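You operate a simulated robot arm through the tools that you are given. There is no shell and no other tool.

The job below is to be done with a simulated two-armed robot. You get a single attempt, and the scene is never put back.

## Task
Plug in the strip light, switch it on and set it to blue at dimmer mark 2.
Fine: the switch stays off till the plug is locked.

Only the result counts: the job must be done as asked and must still hold three seconds after the hand-in. Knocking over, shifting, dropping, spilling or breaking anything else fails it.

## Robot
Two 7-joint arms with two-finger parallel grippers on one trunk that stands fixed in place. Base frame: the origin is at the foot of the trunk, x ahead of it, y to its left, z up. Readings come in mm, degrees, newtons and seconds.
The left shoulder is at [76, 171, 1239], the right one opposite. With the tool pointing down near the work surface each hand reaches from about 380 to 860 mm from the base axis, measured 20 degrees to its own side. Payload 4.4 kg a hand.
Tool frame (each hand has its own): the origin (TCP) lies between the finger pads and is the grasp point; the fingertips stand 23 mm ahead of it; z points along the fingers, y is the line along which they close. The gripper opens to 94 mm. The fingers are 38 mm wide and 10 mm thick; the gripper's body (54 by 96 mm) begins 39 mm behind the TCP.
Orientation is told as [roll, pitch, yaw] about the base's x, y, z axes, in that order, counted from this pose: with the fingers straight down and closing along the base's y, the tool's x points along the base's -x, its y along +y and its z along -z.

## Interface
- The arms move only by the tool play_rows. It takes "left_rows", "right_rows" or both (then of equal length, played together; a hand with none holds still); each is a list of rows, each a list of 7 numbers: the shift along the tool's x, y, z in mm, then the turn, a rotation vector about the tool's x, y, z in degrees, then the finger opening in mm, from 0 to 94. In form: [[x, y, z, wx, wy, wz, claw], ...]. A call has 1 to 20 rows; each row shifts and turns the commanded pose from where the row before left it, along the tool's axes as they then stand. Each row takes 0.2 s and may step no farther than 50 mm and 8.6 degrees from the row before; otherwise, or with a gripper value out of range, the whole call is refused. Where a pose cannot be reached the arm comes as near as it can. A force on the tool above 50 N (or 10 N above the force at the start of the call, whichever is more), or a blocked arm, ends the call early, and 0.2 s more pass. Each finger travels about 72 mm/s and halts on what it meets, pressing with about 40 N; the grip force reading is that of the motor and also rises with nothing between the fingers. The clock runs only during rows and for 0.2 s after the last one: add rows that do not move to give the fingers time. It gives the time, the measured TCP pose, the force on the tool (base axes), the opening and the grip force at its end, in the units of the frame above (readings bear some noise), with the torque about the TCP (base axes, N m) and any sound that the robot's microphone picked up.
- Cameras (640 x 400 px; columns grow to the right, rows downward): "scene" is now at [164.1, 42.3, 1453]; the picture's right is [0.50, -0.86, 0.00], its down [0.16, 0.09, -0.98] and it looks along [0.85, 0.49, 0.19] (base axes); focal length 214 px, centre (320, 200). "left" rides on the left gripper at [86, -16, -75] in its tool frame; the picture's right is [0.18, 0.98, 0.00], its down [-0.58, 0.11, -0.81] and it looks along [-0.79, 0.15, 0.59] (tool axes); focal length 243 px, centre (320, 200). "right" rides on the right gripper at [86, 16, -75] in its tool frame; the picture's right is [-0.18, 0.98, 0.00], its down [-0.58, -0.11, -0.81] and it looks along [-0.79, -0.15, 0.59] (tool axes); focal length 243 px, centre (320, 200). There is no depth. A picture from a camera that has moved, and an enlarged one, comes with that camera's place and axes in the base frame and with its lens.
- grab_frame(camera): a new picture of that camera. It takes no simulated time.
- lift_body(by): slides the trunk up (or, below 0, down) by that many mm; the arms and the scene camera ride with it, the base frame stays. It gives what a move gives, with no picture.
- aim_head(pan, tilt): turns the head with the scene camera to pan (to the left, within 80 degrees either way) and tilt (down, from -29 to 69), counted from straight ahead of the robot. It gives what a move gives.
- inspect(camera, box): a new picture of the part [left, top, right, bottom] of that camera's present view, enlarged. It takes no simulated time.
- job_done(): hands the job in; it is judged then, once.

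Nothing tells you positions but the pictures and the camera data. Unless the task says otherwise, let go and move clear before handing in.

The tools are called after ">>>" as name(argument=value, ...) on one line, values as JSON. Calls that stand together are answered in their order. play_rows: Moves the arms, as the interface text tells. Its arguments: {"type":"object","properties":{"left_rows":{"type":"array"},"right_rows":{"type":"array"}},"required":[]} The other tools are called the same way: lift_body (by) slides the trunk up or down; aim_head (pan, tilt) turns the head that bears the scene camera; grab_frame (camera) takes a picture; inspect (camera, box) takes an enlarged picture of a part of a camera's view; job_done () hands the job in.

At the start:

```text
time_s: 0.0
left_position: [336.9, 452.9, 1442.9]
left_tcp_rot: [0.0, 0.1, 0.1]
left_ft_force: [-0.7, 0.7, 0.9]
left_moment: [0.0, -0.01, 0.0]
left_grip_width: 93.9
left_finger_force: 0.1
right_position: [315.3, 42.7, 1488.7]
right_tcp_rot: [0.1, 0.0, 0.1]
right_ft_force: [-0.1, -0.8, -0.5]
right_moment: [0.0, 0.01, 0.01]
right_grip_width: 93.9
right_finger_force: 0.1
trunk travel left (down, up): [-250.0, 138.0]
head pan, tilt: [30.2, -10.8]
```

scene: 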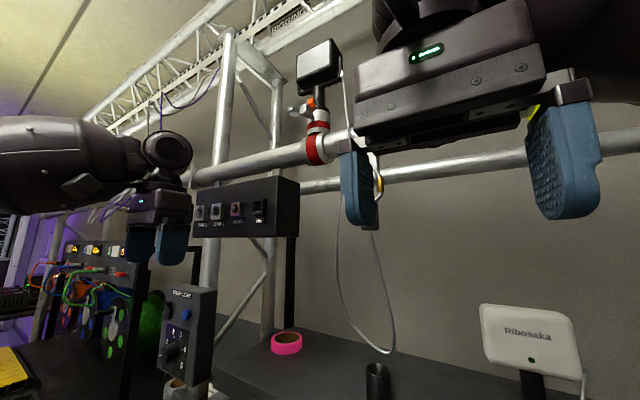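
right: 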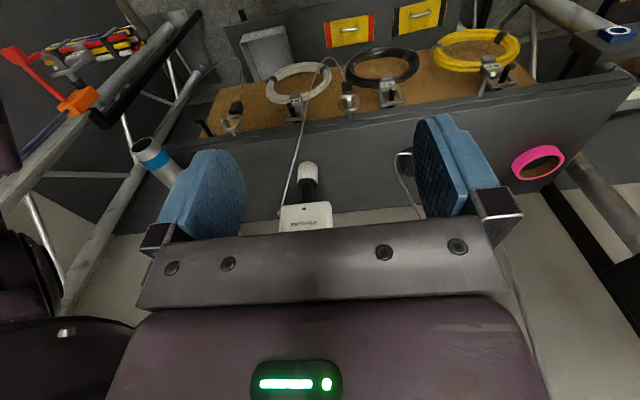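
left: 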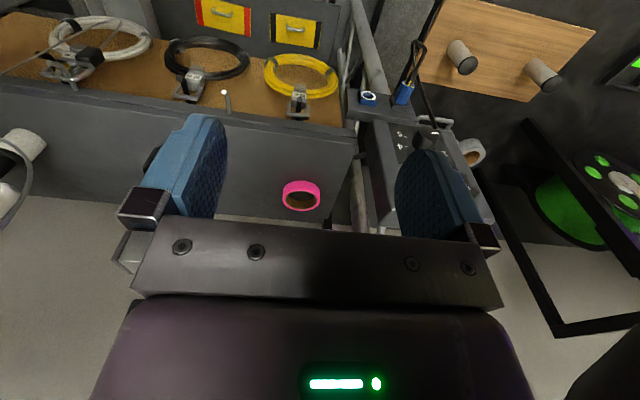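

The scene shows a truss/backstage bench with control boxes, a lamp on a tube and two grippers in front of the camera. I'll look closer at the boxes and pan the head to find the strip light, plug and socket.

>>> inspect(camera="scene", box=[140, 160, 300, 260])

>>> inspect(camera="scene", box=[120, 260, 280, 400])

>>> inspect(camera="scene", box=[0, 220, 160, 400])

>>> inspect(camera="scene", box=[270, 30, 420, 200])

```text
4.00 times, centred on (220, 210) of scene
camera zoom: at [164.1, 42.3, 1453.0], right [0.5, -0.86, 0.0], down [0.16, 0.09, -0.98], along [0.85, 0.49, 0.19], focal length 858 px, centre (720, 160)
```

zoom: 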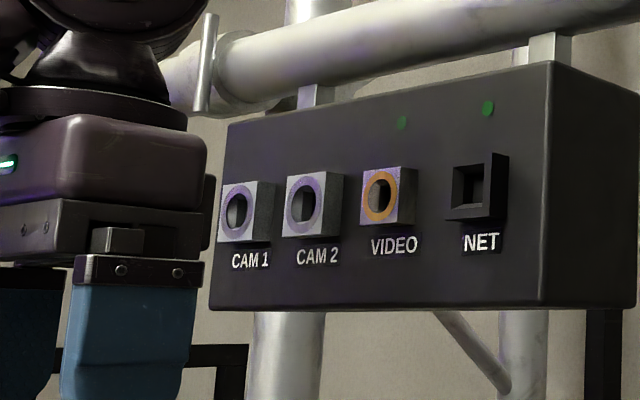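

```text
2.86 times, centred on (200, 330) of scene
camera zoom: at [164.1, 42.3, 1453.0], right [0.5, -0.86, 0.0], down [0.16, 0.09, -0.98], along [0.85, 0.49, 0.19], focal length 613 px, centre (663, -171)
```

zoom: 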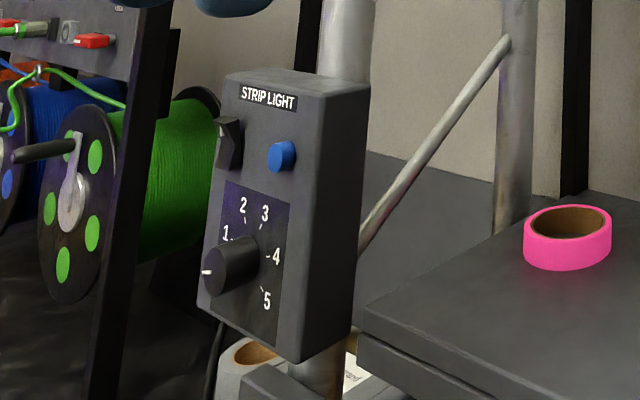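

```text
2.22 times, centred on (80, 310) of scene
camera zoom: at [164.1, 42.3, 1453.0], right [0.5, -0.86, 0.0], down [0.16, 0.09, -0.98], along [0.85, 0.49, 0.19], focal length 477 px, centre (853, -44)
```

zoom: 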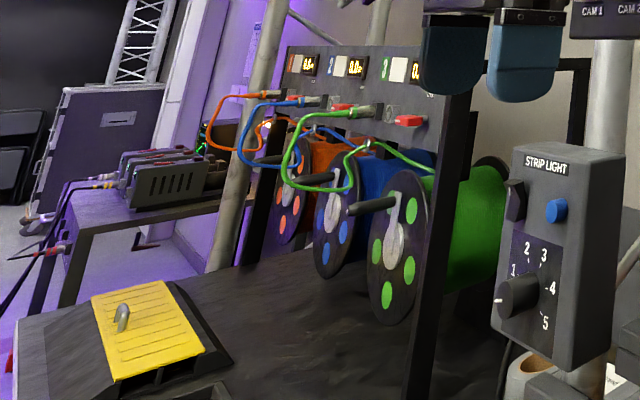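

```text
2.35 times, centred on (345, 115) of scene
camera zoom: at [164.1, 42.3, 1453.0], right [0.5, -0.86, 0.0], down [0.16, 0.09, -0.98], along [0.85, 0.49, 0.19], focal length 505 px, centre (261, 400)
```

zoom: 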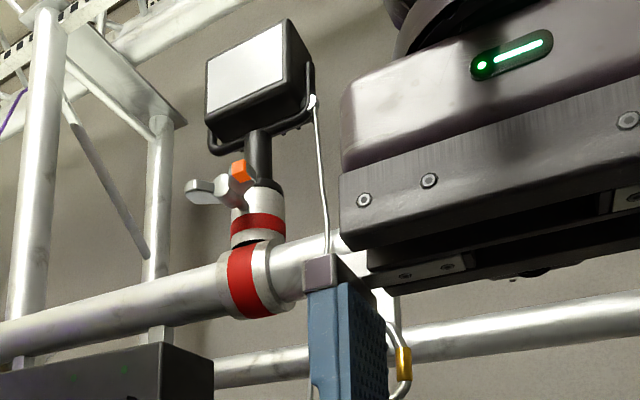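

I found the STRIP LIGHT control box: a rocker switch, a blue button and a dimmer knob with marks 1–5. Next I'll pan the head around to find the plug, the inlet and the strip itself.

>>> aim_head(pan=30, tilt=35)

>>> grab_frame(camera="scene")

>>> aim_head(pan=-30, tilt=20)

>>> grab_frame(camera="scene")

>>> aim_head(pan=75, tilt=20)

>>> grab_frame(camera="scene")

>>> aim_head(pan=0, tilt=35)

>>> grab_frame(camera="scene")

```text
time_s: 1.1
left_position: [335.4, 454.6, 1443.2]
left_tcp_rot: [0.0, 0.0, 0.0]
left_ft_force: [0.5, 0.3, 0.4]
left_moment: [0.01, 0.0, -0.02]
left_grip_width: 94.3
left_finger_force: 0.1
right_position: [314.8, 42.1, 1490.0]
right_tcp_rot: [0.0, 0.0, -0.1]
right_ft_force: [0.4, 0.1, -0.6]
right_moment: [0.01, 0.0, -0.01]
right_grip_width: 94.1
right_finger_force: 0.2
trunk travel left (down, up): [-250.0, 138.0]
head pan, tilt: [30.0, 35.0]
```

```text
taken
camera scene: at [168.0, 44.2, 1380.5], right [0.5, -0.87, 0.0], down [-0.5, -0.29, -0.82], along [0.71, 0.41, -0.57], focal length 214 px, centre (320, 200)
```

scene: 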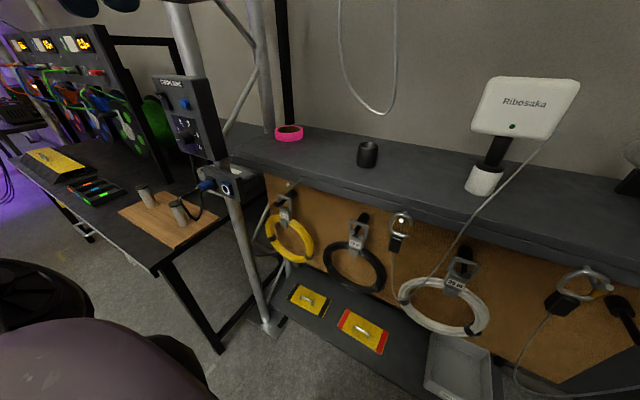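

```text
time_s: 2.4
left_position: [335.7, 454.9, 1442.9]
left_tcp_rot: [0.0, 0.0, 0.0]
left_ft_force: [0.5, 0.3, -0.4]
left_moment: [-0.02, -0.02, 0.0]
left_grip_width: 93.8
left_finger_force: 0.1
right_position: [315.3, 42.8, 1490.3]
right_tcp_rot: [0.0, 0.0, 0.0]
right_ft_force: [0.9, 0.0, -0.5]
right_moment: [0.0, 0.01, 0.0]
right_grip_width: 94.0
right_finger_force: 0.0
trunk travel left (down, up): [-250.0, 138.0]
head pan, tilt: [-30.0, 20.0]
```

```text
taken
camera scene: at [172.4, -46.3, 1404.3], right [-0.5, -0.87, 0.0], down [-0.3, 0.17, -0.94], along [0.81, -0.47, -0.34], focal length 214 px, centre (320, 200)
```

scene: 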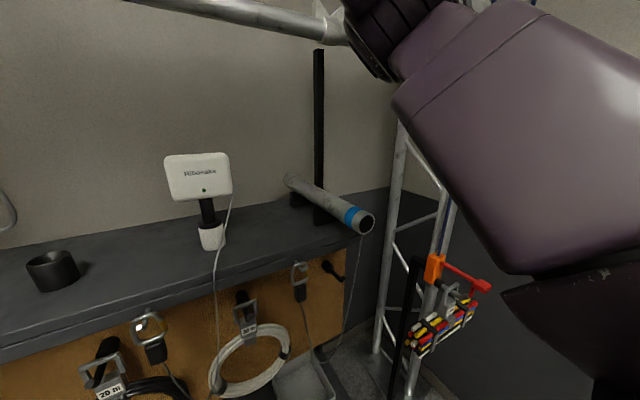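

```text
time_s: 4.2
left_position: [336.8, 453.9, 1444.4]
left_tcp_rot: [0.0, 0.0, 0.0]
left_ft_force: [-0.4, -0.7, 0.4]
left_moment: [0.01, -0.03, 0.01]
left_grip_width: 93.7
left_finger_force: 0.1
right_position: [315.0, 43.4, 1489.7]
right_tcp_rot: [0.0, 0.0, 0.0]
right_ft_force: [-0.4, -0.2, 0.0]
right_moment: [0.03, 0.0, 0.03]
right_grip_width: 94.1
right_finger_force: 0.0
trunk travel left (down, up): [-250.0, 138.0]
head pan, tilt: [75.0, 20.0]
```

```text
taken
camera scene: at [115.9, 90.1, 1404.3], right [0.97, -0.26, 0.0], down [-0.09, -0.33, -0.94], along [0.24, 0.91, -0.34], focal length 214 px, centre (320, 200)
```

scene: 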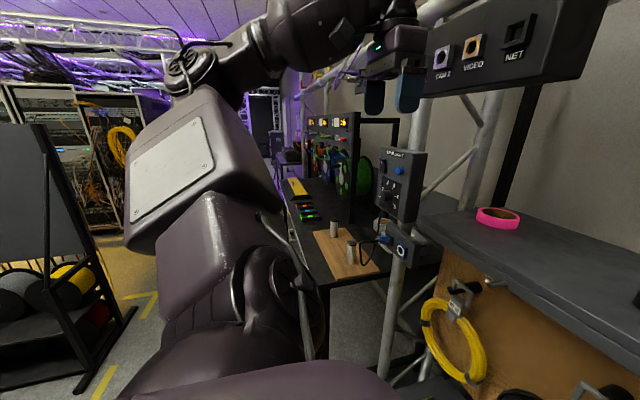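

```text
time_s: 5.7
left_position: [336.4, 454.3, 1443.8]
left_tcp_rot: [0.1, 0.0, 0.0]
left_ft_force: [-0.1, 0.7, 0.1]
left_moment: [0.04, 0.01, 0.04]
left_grip_width: 94.2
left_finger_force: 0.0
right_position: [314.5, 42.8, 1490.9]
right_tcp_rot: [0.1, 0.0, 0.0]
right_ft_force: [-0.2, 0.6, -0.4]
right_moment: [0.0, 0.01, 0.0]
right_grip_width: 94.0
right_finger_force: 0.0
trunk travel left (down, up): [-250.0, 138.0]
head pan, tilt: [0.0, 35.0]
```

```text
taken
camera scene: at [179.8, 0.3, 1380.4], right [0.0, -1.0, 0.0], down [-0.57, 0.0, -0.82], along [0.82, 0.0, -0.57], focal length 214 px, centre (320, 200)
```

scene: 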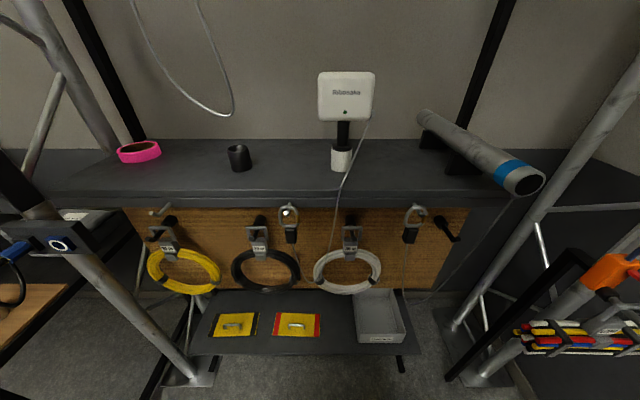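

There is a blue plug on a black cable lying near some pegs, and a blue-ringed inlet below the STRIP LIGHT box. I'll aim there and zoom.

>>> aim_head(pan=52, tilt=30)

>>> grab_frame(camera="scene")

>>> inspect(camera="scene", box=[230, 180, 390, 280])

>>> inspect(camera="scene", box=[260, 80, 400, 190])

```text
time_s: 6.9
left_position: [335.5, 454.5, 1442.2]
left_tcp_rot: [0.1, 0.0, 0.0]
left_ft_force: [0.2, 0.8, 0.4]
left_moment: [-0.02, 0.04, -0.02]
left_grip_width: 94.1
left_finger_force: 0.2
right_position: [315.6, 43.3, 1489.9]
right_tcp_rot: [0.0, -0.1, 0.1]
right_ft_force: [0.1, -0.7, 0.0]
right_moment: [0.05, 0.02, -0.02]
right_grip_width: 94.1
right_finger_force: 0.0
trunk travel left (down, up): [-250.0, 138.0]
head pan, tilt: [52.0, 30.0]
```

```text
taken
camera scene: at [147.5, 71.4, 1388.2], right [0.79, -0.62, 0.0], down [-0.31, -0.39, -0.87], along [0.53, 0.68, -0.5], focal length 214 px, centre (320, 200)
```

scene: 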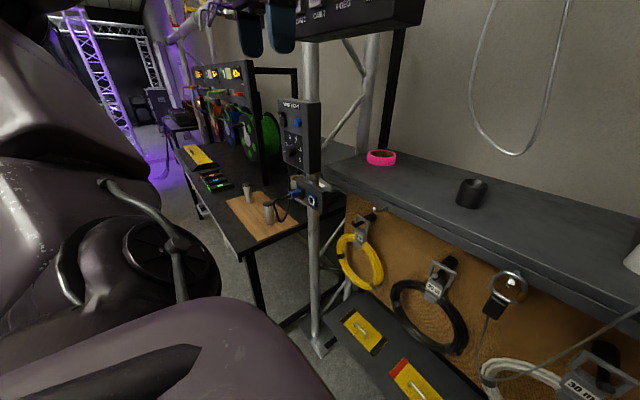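

```text
4.00 times, centred on (310, 230) of scene
camera zoom: at [147.5, 71.4, 1388.2], right [0.79, -0.62, 0.0], down [-0.31, -0.39, -0.87], along [0.53, 0.68, -0.5], focal length 858 px, centre (360, 80)
```

zoom: 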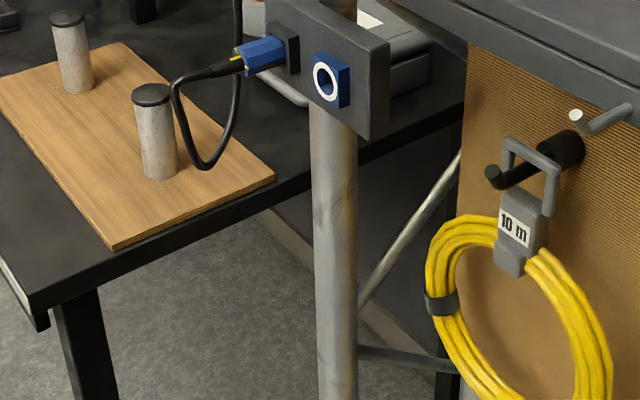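

```text
3.64 times, centred on (330, 135) of scene
camera zoom: at [147.5, 71.4, 1388.2], right [0.79, -0.62, 0.0], down [-0.31, -0.39, -0.87], along [0.53, 0.68, -0.5], focal length 780 px, centre (284, 436)
```

zoom: 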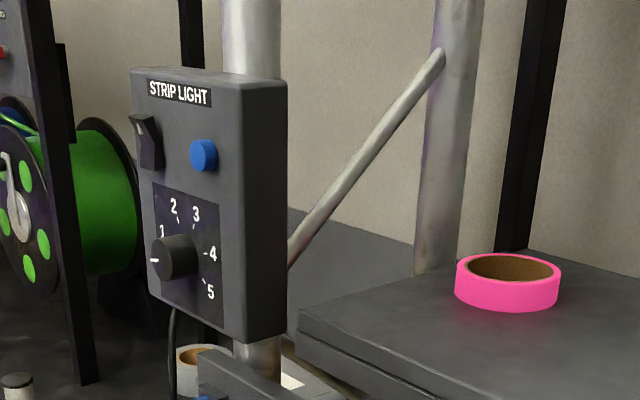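

The plug is blue and sits parked in the left hole of a small panel, with a blue-ringed socket beside it. The STRIP LIGHT box is near [500, 630, 1270]. I'll bring the left hand across to get closer views of these with its camera.

>>> play_rows(left_rows=[[6, 26, 26, 0, 0, 0, 94], [6, 26, 26, 0, 0, 0, 94], [6, 26, 26, 0, 0, 0, 94], [6, 26, 26, 0, 0, 0, 94], [6, 26, 26, 0, 0, 0, 94]])

>>> grab_frame(camera="left")

>>> grab_frame(camera="scene")

```text
time_s: 8.1
left_position: [305.0, 585.6, 1312.6]
left_tcp_rot: [-0.1, 0.0, -0.1]
left_ft_force: [0.0, -0.4, 0.2]
left_moment: [-0.04, 0.01, 0.0]
left_grip_width: 94.2
left_finger_force: 0.0
right_position: [315.3, 43.6, 1489.5]
right_tcp_rot: [-0.1, 0.0, 0.0]
right_ft_force: [0.1, 0.7, -0.1]
right_moment: [0.02, 0.02, 0.02]
right_grip_width: 93.9
right_finger_force: 0.0
trunk travel left (down, up): [-250.0, 138.0]
head pan, tilt: [52.0, 30.0]
```

```text
taken
camera left: at [218.7, 568.6, 1387.7], right [-0.18, 0.98, 0.0], down [0.58, 0.11, 0.81], along [0.79, 0.15, -0.59], focal length 243 px, centre (320, 200)
```

left: 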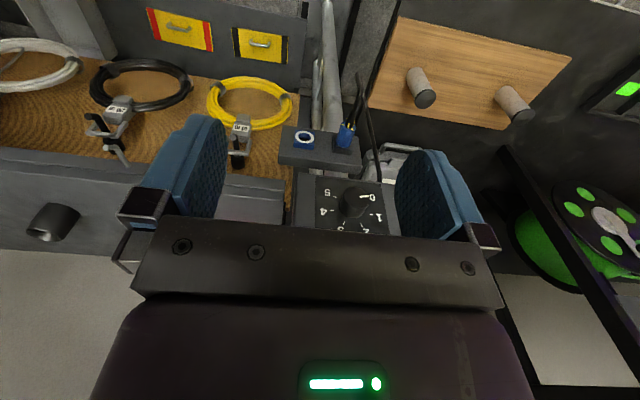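

```text
taken
camera scene: at [147.5, 72.3, 1388.1], right [0.79, -0.62, 0.0], down [-0.31, -0.39, -0.87], along [0.53, 0.68, -0.5], focal length 214 px, centre (320, 200)
```

scene: 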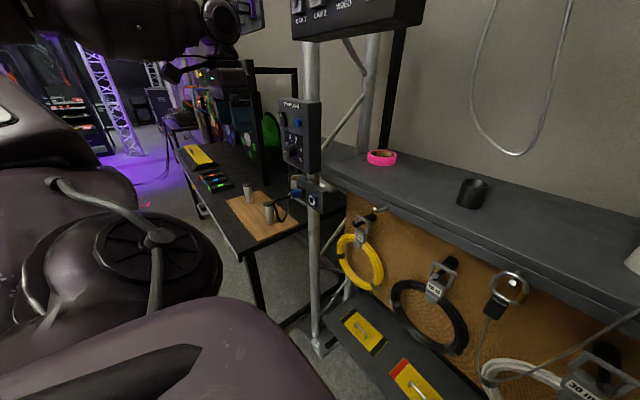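

The left camera's picture is upside down, but it gives a good frontal view of the box, socket and plug. I'll zoom in.

>>> inspect(camera="left", box=[270, 80, 420, 240])

>>> inspect(camera="scene", box=[260, 80, 350, 220])

```text
2.50 times, centred on (345, 160) of left
camera zoom: at [218.7, 568.6, 1387.7], right [-0.18, 0.98, 0.0], down [0.58, 0.11, 0.81], along [0.79, 0.15, -0.59], focal length 606 px, centre (258, 300)
```

zoom: 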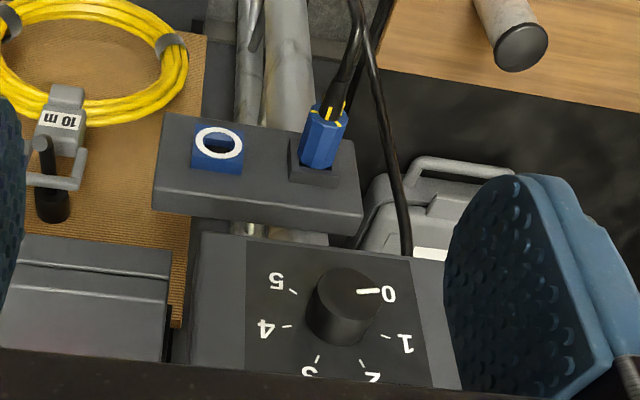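

```text
2.86 times, centred on (305, 150) of scene
camera zoom: at [147.5, 72.3, 1388.1], right [0.79, -0.62, 0.0], down [-0.31, -0.39, -0.87], along [0.53, 0.68, -0.5], focal length 613 px, centre (363, 343)
```

zoom: 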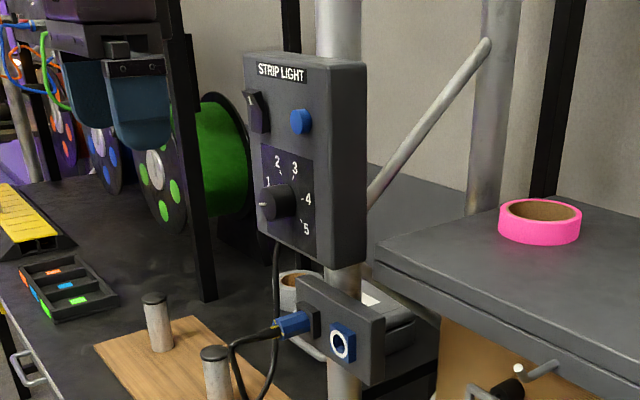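

The socket ring is near [521, 595, 1018], the parked plug's rear end near [482, 670, 1015], and the knob points at 0. I'll lower the left hand in front of them for a second viewpoint and closer detail.

>>> play_rows(left_rows=[[0, 5, 42, 0, 0, 0, 94], [0, 5, 42, 0, 0, 0, 94], [0, 5, 42, 0, 0, 0, 94], [0, 5, 42, 0, 0, 0, 94], [0, 0, 20, 0, 0, 0, 94], [0, 0, 0, 0, 0, 0, 94]])

>>> grab_frame(camera="left")

>>> inspect(camera="left", box=[250, 60, 430, 240])

>>> grab_frame(camera="scene")

```text
time_s: 9.5
left_position: [305.7, 603.6, 1124.7]
left_tcp_rot: [0.0, 0.1, 0.0]
left_ft_force: [-0.4, -0.3, -0.2]
left_moment: [0.02, -0.02, 0.01]
left_grip_width: 93.9
left_finger_force: 0.0
right_position: [315.3, 42.5, 1490.3]
right_tcp_rot: [0.1, 0.0, -0.1]
right_ft_force: [0.2, -0.1, -0.2]
right_moment: [0.01, 0.02, 0.0]
right_grip_width: 93.9
right_finger_force: 0.0
trunk travel left (down, up): [-250.0, 138.0]
head pan, tilt: [52.0, 30.0]
```

```text
taken
camera left: at [219.1, 587.3, 1199.5], right [-0.18, 0.98, 0.0], down [0.58, 0.11, 0.81], along [0.79, 0.15, -0.59], focal length 243 px, centre (320, 200)
```

left: 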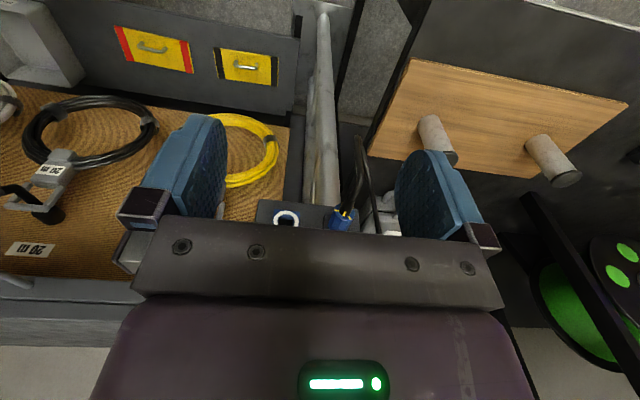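

```text
2.22 times, centred on (340, 150) of left
camera zoom: at [219.1, 587.3, 1199.5], right [-0.18, 0.98, 0.0], down [0.58, 0.11, 0.81], along [0.79, 0.15, -0.59], focal length 539 px, centre (276, 311)
```

zoom: 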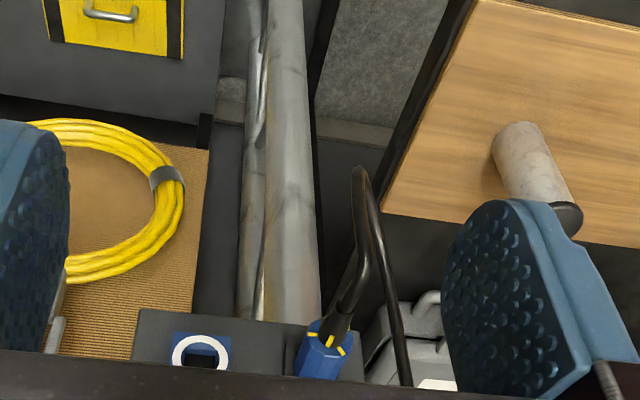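

```text
taken
camera scene: at [147.3, 71.4, 1388.3], right [0.79, -0.62, 0.0], down [-0.31, -0.39, -0.87], along [0.53, 0.68, -0.5], focal length 214 px, centre (320, 200)
```

scene: 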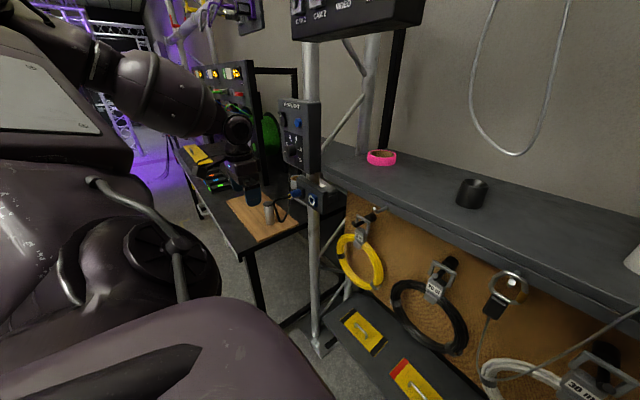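

The gripper hides most of the socket from this angle. I'll move a little forward and pitch the hand up about 50° so its camera looks nearly level at the plug, the socket and the box.

>>> play_rows(left_rows=[[-25, 2, 20, 0, 0, 0, 94], [-25, 2, 20, 0, -8.4, 0, 94], [0, 0, 0, 0, -8.4, 0, 94], [0, 0, 0, 0, -8.4, 0, 94], [0, 0, 0, 0, -8.4, 0, 94], [0, 0, 0, 0, -8.4, 0, 94], [0, 0, 0, 0, -8.0, 0, 94], [0, 0, 0, 0, 0, 0, 94]])

>>> grab_frame(camera="left")

>>> grab_frame(camera="scene")

```text
time_s: 11.3
left_position: [357.2, 607.8, 1086.3]
left_tcp_rot: [-0.1, -50.0, 0.0]
left_ft_force: [0.4, 0.4, 0.1]
left_moment: [-0.01, 0.01, -0.01]
left_grip_width: 93.8
left_finger_force: 0.1
right_position: [315.4, 41.5, 1490.5]
right_tcp_rot: [0.1, 0.0, 0.0]
right_ft_force: [0.1, 0.2, 0.0]
right_moment: [0.03, -0.01, -0.02]
right_grip_width: 94.0
right_finger_force: 0.0
trunk travel left (down, up): [-250.0, 138.0]
head pan, tilt: [52.0, 30.0]
```

```text
taken
camera left: at [244.1, 590.8, 1067.1], right [-0.12, 0.98, -0.14], down [-0.24, 0.11, 0.96], along [0.96, 0.15, 0.23], focal length 243 px, centre (320, 200)
```

left: 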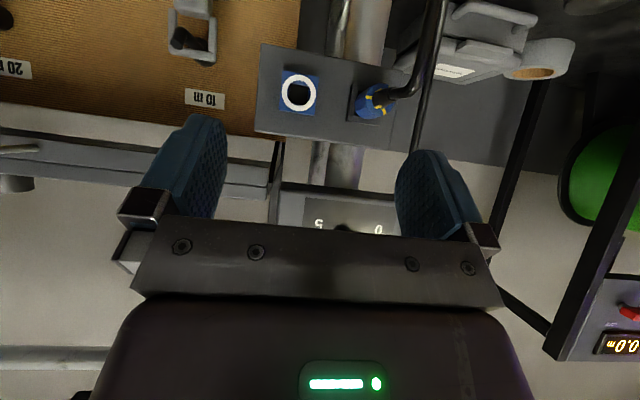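

```text
taken
camera scene: at [147.9, 71.2, 1388.1], right [0.79, -0.62, 0.0], down [-0.31, -0.39, -0.87], along [0.53, 0.68, -0.5], focal length 214 px, centre (320, 200)
```

scene: 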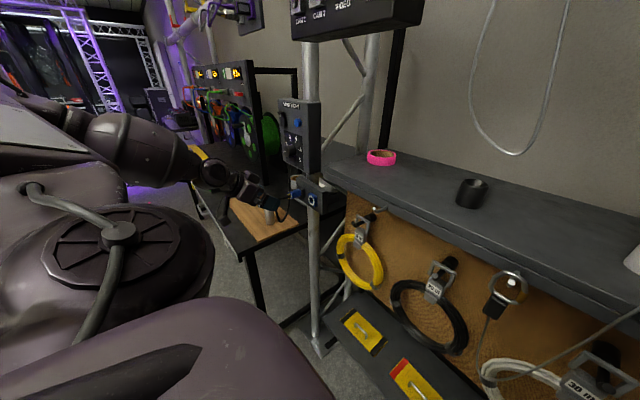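

>>> inspect(camera="left", box=[240, 20, 450, 160])

>>> inspect(camera="left", box=[335, 50, 455, 150])

>>> inspect(camera="left", box=[260, 50, 340, 130])

```text
2.86 times, centred on (345, 90) of left
camera zoom: at [244.1, 590.8, 1067.1], right [-0.12, 0.98, -0.14], down [-0.24, 0.11, 0.96], along [0.96, 0.15, 0.23], focal length 693 px, centre (249, 514)
```

zoom: 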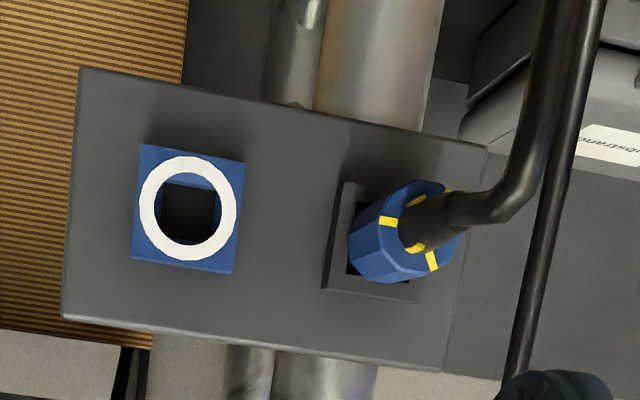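

```text
4.00 times, centred on (395, 100) of left
camera zoom: at [244.1, 590.8, 1067.1], right [-0.12, 0.98, -0.14], down [-0.24, 0.11, 0.96], along [0.96, 0.15, 0.23], focal length 970 px, centre (20, 600)
```

zoom: 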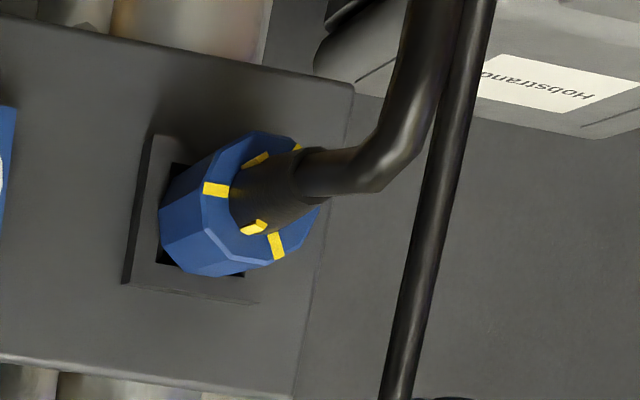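

```text
5.00 times, centred on (300, 90) of left
camera zoom: at [244.1, 590.8, 1067.1], right [-0.12, 0.98, -0.14], down [-0.24, 0.11, 0.96], along [0.96, 0.15, 0.23], focal length 1213 px, centre (420, 750)
```

zoom: 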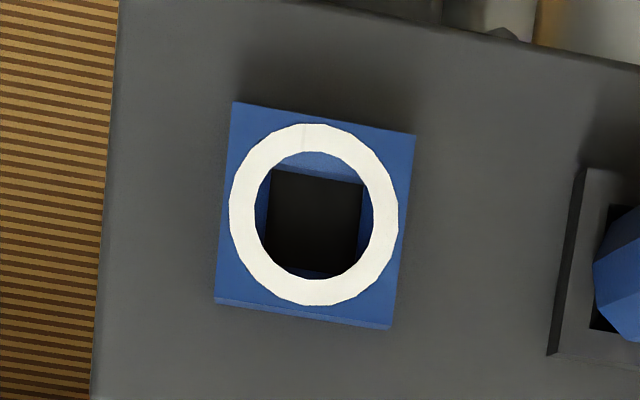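

The panel faces straight back along −x, with the socket face near [519, 595, 1020] and the plug axis near y=669.5, z=1020. I'll zoom harder on the plug's yellow ticks to understand its orientation.

>>> inspect(camera="left", box=[365, 75, 425, 115])

>>> aim_head(pan=57, tilt=20)

>>> inspect(camera="scene", box=[280, 200, 380, 280])

>>> inspect(camera="scene", box=[250, 110, 370, 210])

```text
10.00 times, centred on (395, 95) of left
camera zoom: at [244.1, 590.8, 1067.1], right [-0.12, 0.98, -0.14], down [-0.24, 0.11, 0.96], along [0.96, 0.15, 0.23], focal length 2426 px, centre (-430, 1250)
```

zoom: 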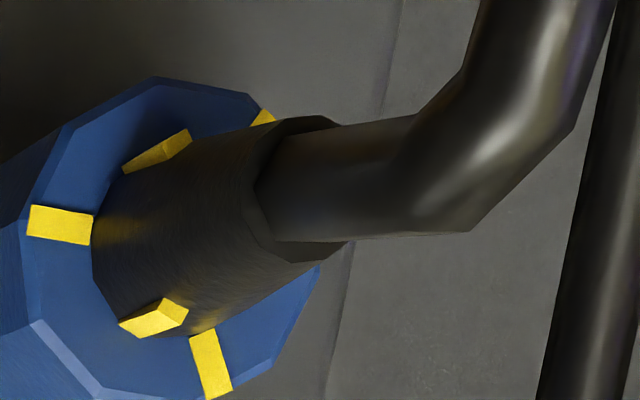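

```text
time_s: 12.1
left_position: [356.2, 607.5, 1084.9]
left_tcp_rot: [0.0, -50.0, -0.2]
left_ft_force: [0.5, 0.0, 0.1]
left_moment: [0.01, 0.0, 0.0]
left_grip_width: 94.0
left_finger_force: 0.0
right_position: [315.5, 42.1, 1490.1]
right_tcp_rot: [0.0, 0.0, 0.1]
right_ft_force: [-0.1, 0.9, -0.1]
right_moment: [-0.03, 0.0, -0.01]
right_grip_width: 93.8
right_finger_force: 0.1
trunk travel left (down, up): [-250.0, 138.0]
head pan, tilt: [57.0, 20.0]
```

```text
5.00 times, centred on (330, 240) of scene
camera zoom: at [142.4, 78.3, 1404.2], right [0.84, -0.54, 0.0], down [-0.19, -0.29, -0.94], along [0.51, 0.79, -0.34], focal length 1072 px, centre (270, 0)
```

zoom: 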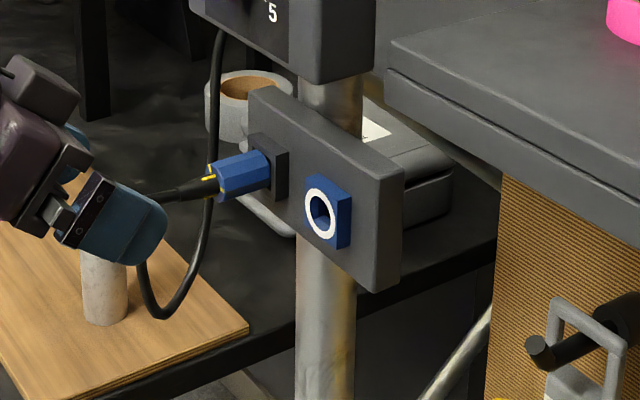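

```text
4.00 times, centred on (310, 160) of scene
camera zoom: at [142.4, 78.3, 1404.2], right [0.84, -0.54, 0.0], down [-0.19, -0.29, -0.94], along [0.51, 0.79, -0.34], focal length 858 px, centre (360, 360)
```

zoom: 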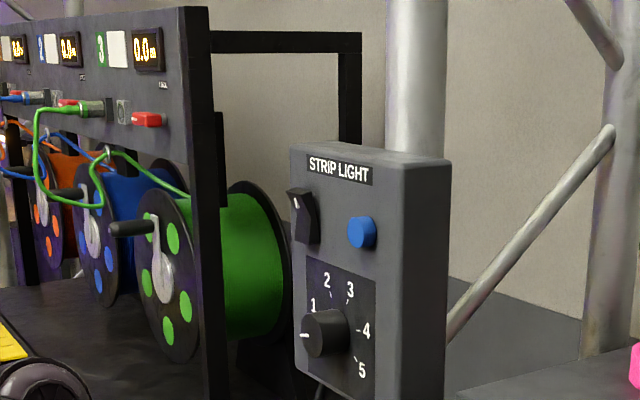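

The plug is a blue twelve-sided collar with a gland and cable running straight back, and there is clear space for fingers at this −50° pitch. I'll move to a pre-grasp behind the plug with a smaller opening and check the alignment.

>>> play_rows(left_rows=[[-10.4, 20.6, 18.2, 0, 0, 0, 64], [-10.4, 20.6, 18.2, 0, 0, 0, 64], [-10.4, 20.6, 18.2, 0, 0, 0, 64], [0, 0, 0, 0, 0, 0, 64], [0, 0, 0, 0, 0, 0, 64]])

>>> grab_frame(camera="left")

>>> inspect(camera="scene", box=[240, 180, 400, 280])

```text
time_s: 13.2
left_position: [420.0, 670.3, 1073.4]
left_tcp_rot: [0.0, -50.0, 0.0]
left_ft_force: [0.8, -0.6, -0.5]
left_moment: [-0.01, 0.02, 0.0]
left_grip_width: 64.1
left_finger_force: 0.1
right_position: [315.8, 43.1, 1490.5]
right_tcp_rot: [0.1, 0.0, 0.0]
right_ft_force: [0.3, -0.1, -0.1]
right_moment: [0.0, 0.03, -0.02]
right_grip_width: 94.0
right_finger_force: 0.1
trunk travel left (down, up): [-250.0, 138.0]
head pan, tilt: [57.0, 20.0]
```

```text
taken
camera left: at [306.6, 653.3, 1055.9], right [-0.12, 0.98, -0.14], down [-0.24, 0.11, 0.96], along [0.96, 0.15, 0.23], focal length 243 px, centre (320, 200)
```

left: 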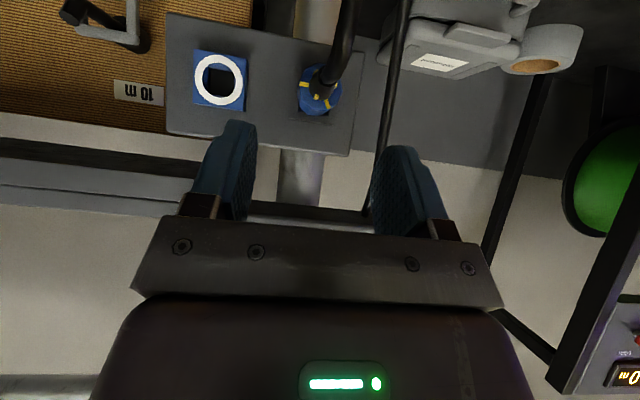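

```text
4.00 times, centred on (320, 230) of scene
camera zoom: at [142.9, 78.8, 1404.2], right [0.84, -0.54, 0.0], down [-0.19, -0.29, -0.94], along [0.51, 0.79, -0.34], focal length 858 px, centre (320, 80)
```

zoom: 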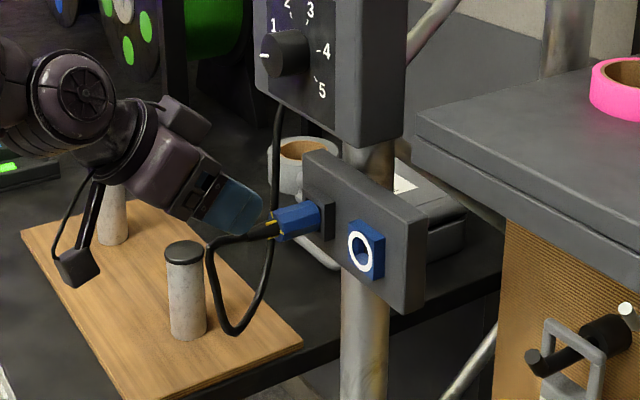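

>>> inspect(camera="left", box=[280, 50, 360, 130])

>>> inspect(camera="left", box=[160, 10, 380, 160])

```text
5.00 times, centred on (320, 90) of left
camera zoom: at [306.6, 653.3, 1055.9], right [-0.12, 0.98, -0.14], down [-0.24, 0.11, 0.96], along [0.96, 0.15, 0.23], focal length 1213 px, centre (320, 750)
```

zoom: 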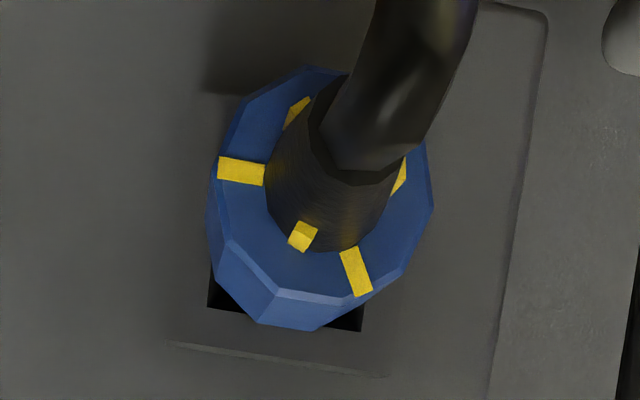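

```text
2.67 times, centred on (270, 85) of left
camera zoom: at [306.6, 653.3, 1055.9], right [-0.12, 0.98, -0.14], down [-0.24, 0.11, 0.96], along [0.96, 0.15, 0.23], focal length 647 px, centre (453, 507)
```

zoom: 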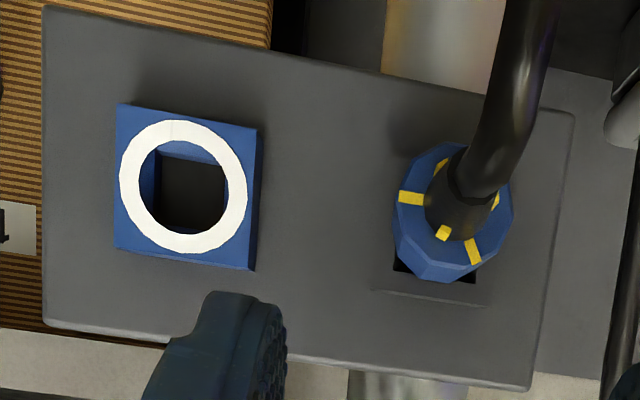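

The plug's axis is at y≈669.6, z≈1020 and the socket's at y≈594.5, z≈1020, so the plug has to move about 75 mm along −y. I'll advance along the finger direction to straddle the plug, without closing yet.

>>> play_rows(left_rows=[[0, -0.2, 19, 0, 0, 0, 64], [0, -0.2, 19, 0, 0, 0, 64], [0, 0, 19, 0, 0, 0, 64], [0, 0, 19, 0, 0, 0, 64], [0, 0, 0, 0, 0, 0, 64]])

>>> grab_frame(camera="left")

>>> inspect(camera="scene", box=[280, 200, 380, 280])

```text
time_s: 14.4
left_position: [474.1, 668.8, 1029.4]
left_tcp_rot: [0.1, -49.8, -0.2]
left_ft_force: [-0.2, 0.1, -0.7]
left_moment: [-0.02, -0.01, -0.01]
left_grip_width: 64.0
left_finger_force: 0.0
left hand out of reach, approached as far as the arm can: row 4
right_position: [313.9, 44.0, 1490.6]
right_tcp_rot: [0.0, -0.1, 0.0]
right_ft_force: [-0.3, 0.4, 0.1]
right_moment: [0.01, 0.03, 0.03]
right_grip_width: 93.9
right_finger_force: 0.0
trunk travel left (down, up): [-250.0, 138.0]
head pan, tilt: [57.0, 20.0]
```

```text
taken
camera left: at [362.3, 651.7, 1011.6], right [-0.12, 0.98, -0.14], down [-0.24, 0.11, 0.96], along [0.96, 0.15, 0.22], focal length 243 px, centre (320, 200)
```

left: 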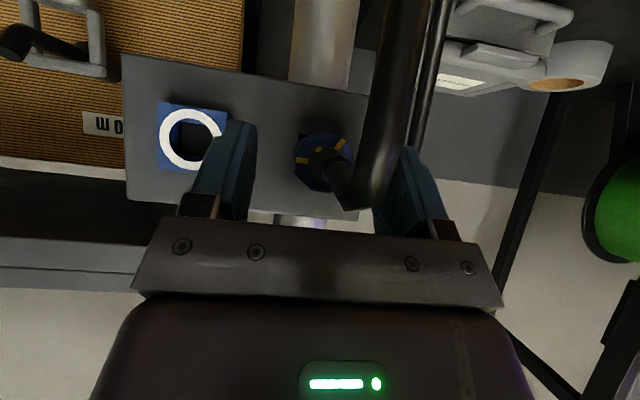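

```text
5.00 times, centred on (330, 240) of scene
camera zoom: at [142.0, 78.5, 1404.4], right [0.84, -0.54, 0.0], down [-0.19, -0.29, -0.94], along [0.51, 0.79, -0.34], focal length 1072 px, centre (270, 0)
```

zoom: 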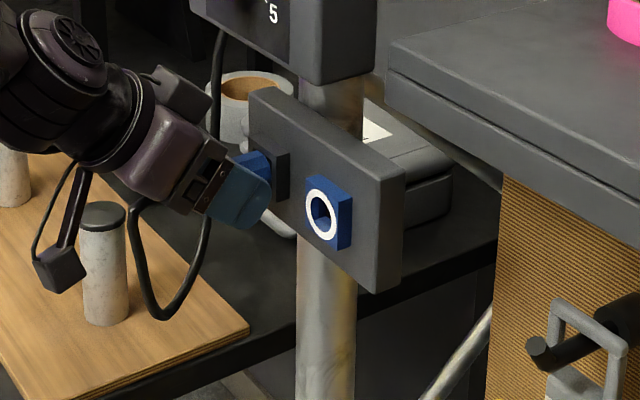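

The arm stops just short of full depth at this orientation: row 4 was out of reach, leaving the TCP at x=474. A hand rolled about 30° around the plug axis should suit the arm better, so I'll back out, roll and come in again.

>>> play_rows(left_rows=[[0, 0, -20, 0, 0, 0, 64], [0, 0, -20, 0, 0, 0, 64], [0, 0, -20, 0, 0, 0, 64], [0, 0, -10, 0, 0, 0, 64], [0, 0, 0, 0, 0, 0, 64]])

```text
time_s: 15.7
left_position: [421.7, 668.2, 1074.0]
left_tcp_rot: [-0.1, -50.0, 0.0]
left_ft_force: [-0.3, 0.3, 0.2]
left_moment: [-0.01, 0.0, 0.02]
left_grip_width: 64.0
left_finger_force: 0.1
right_position: [315.4, 42.4, 1490.6]
right_tcp_rot: [0.1, 0.0, 0.0]
right_ft_force: [-0.6, 0.1, 0.0]
right_moment: [-0.02, -0.01, 0.0]
right_grip_width: 94.0
right_finger_force: 0.1
trunk travel left (down, up): [-250.0, 138.0]
head pan, tilt: [57.0, 20.0]
```

>>> play_rows(left_rows=[[7.4, -23.5, 10.1, 0, 0, 0, 64], [0, 0, 0, -4.82, 0, 5.745, 64], [0, 0, 0, -4.82, 0, 5.745, 64], [0, 0, 0, -4.82, 0, 5.745, 64], [0, 0, 0, -4.82, 0, 5.745, 64], [0, 0, 0, 0, 0, 0, 64]])

>>> grab_frame(camera="left")

>>> inspect(camera="scene", box=[240, 180, 400, 280])

```text
time_s: 16.4
left_position: [475.7, 622.6, 1134.4]
left_tcp_rot: [17.0, -61.1, -15.3]
left_ft_force: [-10.3, 4.5, -1.8]
left_moment: [-0.22, -0.08, 0.49]
left_grip_width: 65.5
left_finger_force: 1.7
right_position: [315.4, 42.3, 1491.7]
right_tcp_rot: [0.1, 0.0, -0.1]
right_ft_force: [-0.3, -0.5, 0.0]
right_moment: [0.05, 0.04, 0.05]
right_grip_width: 93.9
right_finger_force: 0.0
trunk travel left (down, up): [-250.0, 138.0]
head pan, tilt: [57.0, 20.0]
stopped in row 3 (left hand): the force on the tool passed its limit at 120 N (the readings are from after the stop); the commanded pose is now the measured one
```

```text
taken
camera left: at [369.7, 612.7, 1091.2], right [-0.08, 1.0, -0.02], down [-0.44, -0.02, 0.9], along [0.89, 0.08, 0.44], focal length 243 px, centre (320, 200)
```

left: 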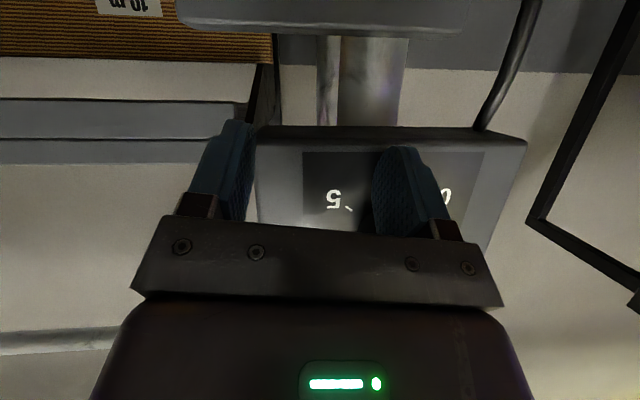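

```text
4.00 times, centred on (320, 230) of scene
camera zoom: at [141.9, 77.9, 1404.6], right [0.84, -0.54, 0.0], down [-0.19, -0.29, -0.94], along [0.51, 0.79, -0.34], focal length 858 px, centre (320, 80)
```

zoom: 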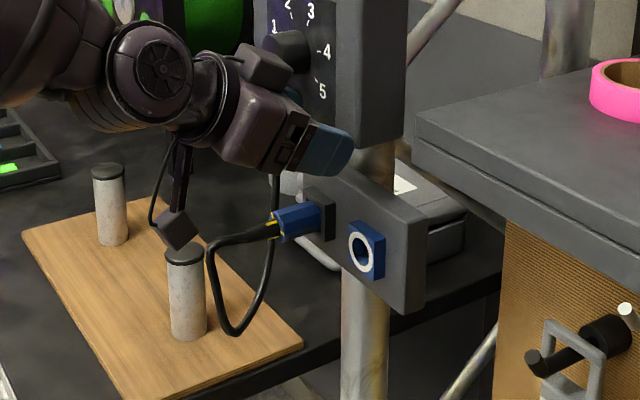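

The arm made an unexpected large swing during the roll and touched something near the STRIP LIGHT box; the call stopped at 120 N. I'll back straight away along −x in small steps, then check for damage.

>>> play_rows(left_rows=[[1.86, -0.02, -3.54, 0, 0, 0, 64], [1.86, -0.02, -3.54, 0, 0, 0, 64], [2.8, -0.03, -5.3, 0, 0, 0, 64], [2.8, -0.03, -5.3, 0, 0, 0, 64]])

>>> inspect(camera="scene", box=[220, 80, 420, 260])

>>> grab_frame(camera="left")

```text
time_s: 17.4
left_position: [456.2, 621.5, 1134.4]
left_tcp_rot: [17.2, -61.2, -15.7]
left_ft_force: [-0.5, -0.7, 0.2]
left_moment: [-0.01, 0.04, -0.04]
left_grip_width: 64.2
left_finger_force: 0.0
right_position: [315.0, 41.0, 1490.1]
right_tcp_rot: [0.2, 0.0, 0.0]
right_ft_force: [-0.2, 0.1, 0.2]
right_moment: [0.0, -0.01, 0.03]
right_grip_width: 93.9
right_finger_force: 0.0
trunk travel left (down, up): [-250.0, 138.0]
head pan, tilt: [57.0, 20.0]
```

```text
2.22 times, centred on (320, 170) of scene
camera zoom: at [142.2, 78.1, 1404.4], right [0.84, -0.54, 0.0], down [-0.19, -0.29, -0.94], along [0.51, 0.79, -0.34], focal length 477 px, centre (320, 267)
```

zoom: 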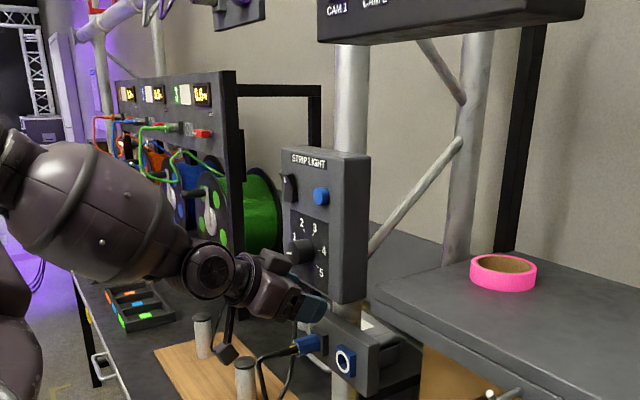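

```text
taken
camera left: at [350.6, 612.6, 1091.1], right [-0.08, 1.0, -0.02], down [-0.44, -0.02, 0.9], along [0.89, 0.08, 0.44], focal length 243 px, centre (320, 200)
```

left: 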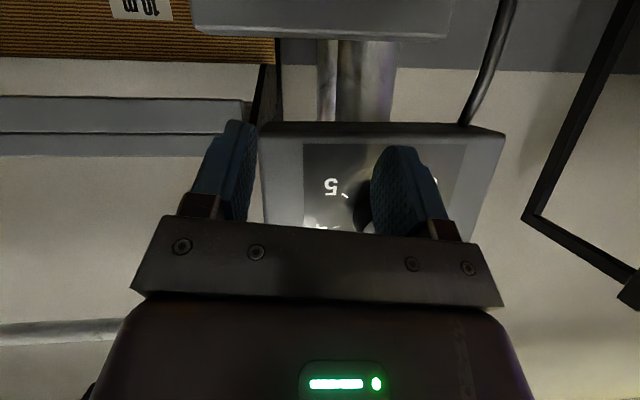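

>>> play_rows(left_rows=[[9.3, -0.1, -17.7, 0, 0, 0, 64], [9.3, -0.1, -17.7, 0, 0, 0, 64], [9.3, -0.1, -17.7, 0, 0, 0, 64], [9.3, -0.1, -17.7, 0, 0, 0, 64], [0, 0, 0, 0, 0, 0, 64]])

>>> grab_frame(camera="left")

>>> inspect(camera="scene", box=[290, 130, 370, 230])

>>> grab_frame(camera="scene")

```text
time_s: 18.6
left_position: [376.6, 620.7, 1134.6]
left_tcp_rot: [17.1, -61.1, -15.5]
left_ft_force: [-0.4, 0.5, -0.1]
left_moment: [0.0, -0.02, 0.0]
left_grip_width: 64.0
left_finger_force: 0.1
right_position: [315.6, 42.1, 1491.1]
right_tcp_rot: [0.1, 0.0, -0.1]
right_ft_force: [-0.2, 0.0, 0.1]
right_moment: [0.03, -0.04, 0.02]
right_grip_width: 94.1
right_finger_force: 0.0
trunk travel left (down, up): [-250.0, 138.0]
head pan, tilt: [57.0, 20.0]
```

```text
taken
camera left: at [271.1, 612.9, 1090.5], right [-0.08, 1.0, -0.02], down [-0.44, -0.01, 0.9], along [0.89, 0.08, 0.44], focal length 243 px, centre (320, 200)
```

left: 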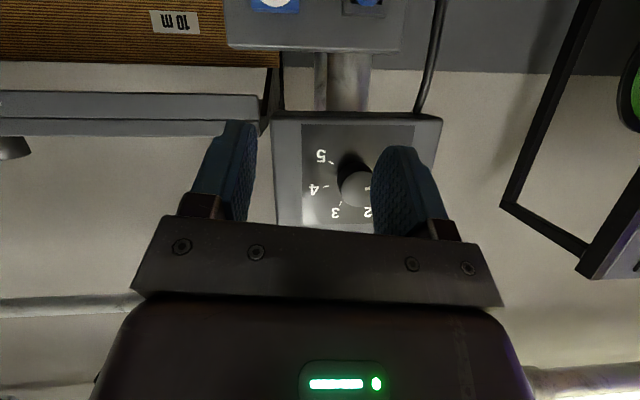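

```text
4.00 times, centred on (330, 180) of scene
camera zoom: at [142.6, 78.5, 1404.2], right [0.84, -0.54, 0.0], down [-0.19, -0.29, -0.94], along [0.51, 0.79, -0.34], focal length 858 px, centre (280, 280)
```

zoom: 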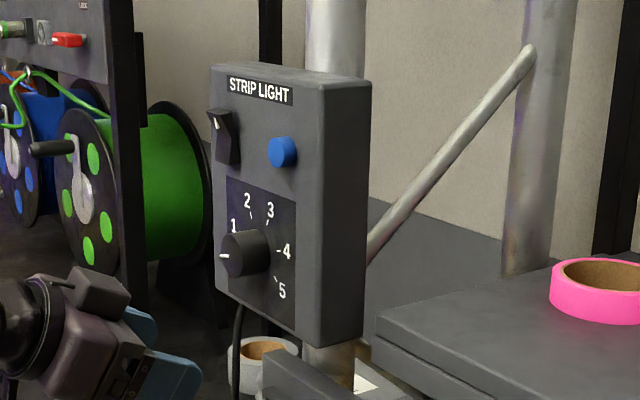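

```text
taken
camera scene: at [142.6, 78.5, 1404.2], right [0.84, -0.54, 0.0], down [-0.19, -0.29, -0.94], along [0.51, 0.79, -0.34], focal length 214 px, centre (320, 200)
```

scene: 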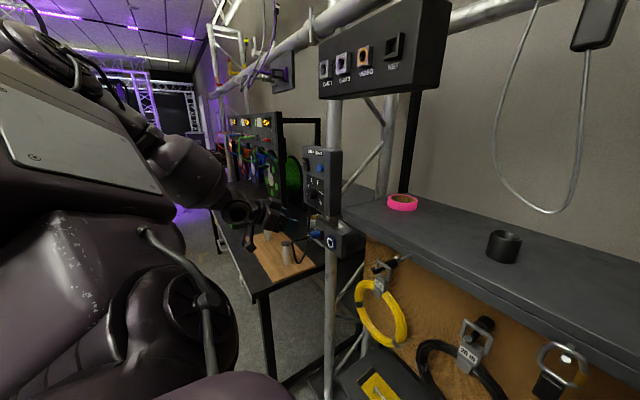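

No visible damage: the knob still reads 0 and the box, pegs and plug look as before. I'll back off to free space and turn the hand gradually to a 45° roll around the plug axis, which should be a more natural direction for this arm.

>>> play_rows(left_rows=[[12, -20.9, -13.9, 0, 0, 0, 64], [12, -20.9, -13.9, 0, 0, 0, 64], [0, 0, 0, -3.48, 1.99, 5.08, 64], [0, 0, 0, -3.48, 1.99, 5.08, 64]])

```text
time_s: 19.6
left_position: [341.0, 583.1, 1120.1]
left_tcp_rot: [35.6, -52.9, -29.1]
left_ft_force: [0.2, 0.1, -0.9]
left_moment: [-0.01, 0.02, 0.02]
left_grip_width: 64.0
left_finger_force: 0.1
right_position: [315.5, 41.5, 1489.5]
right_tcp_rot: [0.0, 0.1, -0.1]
right_ft_force: [1.1, -0.4, 0.2]
right_moment: [-0.01, 0.02, 0.01]
right_grip_width: 94.0
right_finger_force: 0.0
trunk travel left (down, up): [-250.0, 138.0]
head pan, tilt: [57.0, 20.0]
```

>>> play_rows(left_rows=[[0, 0, 0, -3.48, 1.99, 5.08, 64], [0, 0, 0, -3.48, 1.99, 5.08, 64], [0, 0, 0, -3.48, 1.99, 5.08, 64], [0, 0, 0, -3.48, 1.99, 5.08, 64], [0, 0, 0, 0, 0, 0, 64]])

>>> grab_frame(camera="left")

>>> grab_frame(camera="scene")

```text
time_s: 20.8
left_position: [342.0, 582.4, 1120.5]
left_tcp_rot: [57.4, -32.8, -40.3]
left_ft_force: [0.4, -0.4, 0.5]
left_moment: [0.0, -0.01, -0.01]
left_grip_width: 63.9
left_finger_force: 0.1
right_position: [315.1, 41.8, 1491.1]
right_tcp_rot: [0.2, 0.0, 0.0]
right_ft_force: [-0.7, -0.6, 0.6]
right_moment: [-0.01, 0.02, 0.01]
right_grip_width: 94.0
right_finger_force: 0.1
trunk travel left (down, up): [-250.0, 138.0]
head pan, tilt: [57.0, 20.0]
```

```text
taken
camera left: at [228.8, 583.6, 1096.0], right [-0.12, 0.79, 0.6], down [-0.25, -0.61, 0.76], along [0.96, -0.06, 0.27], focal length 243 px, centre (320, 200)
```

left: 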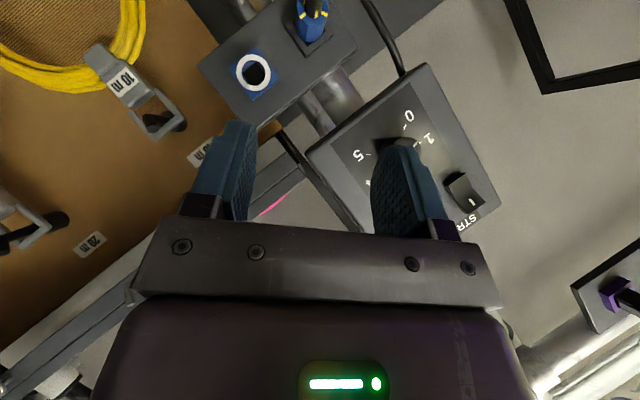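

```text
taken
camera scene: at [142.1, 78.3, 1404.4], right [0.84, -0.54, 0.0], down [-0.19, -0.29, -0.94], along [0.51, 0.79, -0.34], focal length 214 px, centre (320, 200)
```

scene: 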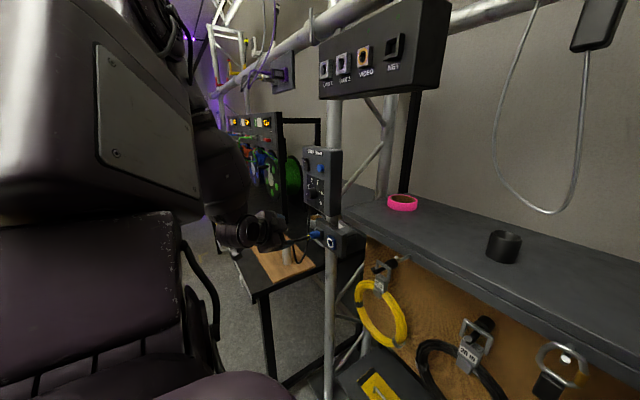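

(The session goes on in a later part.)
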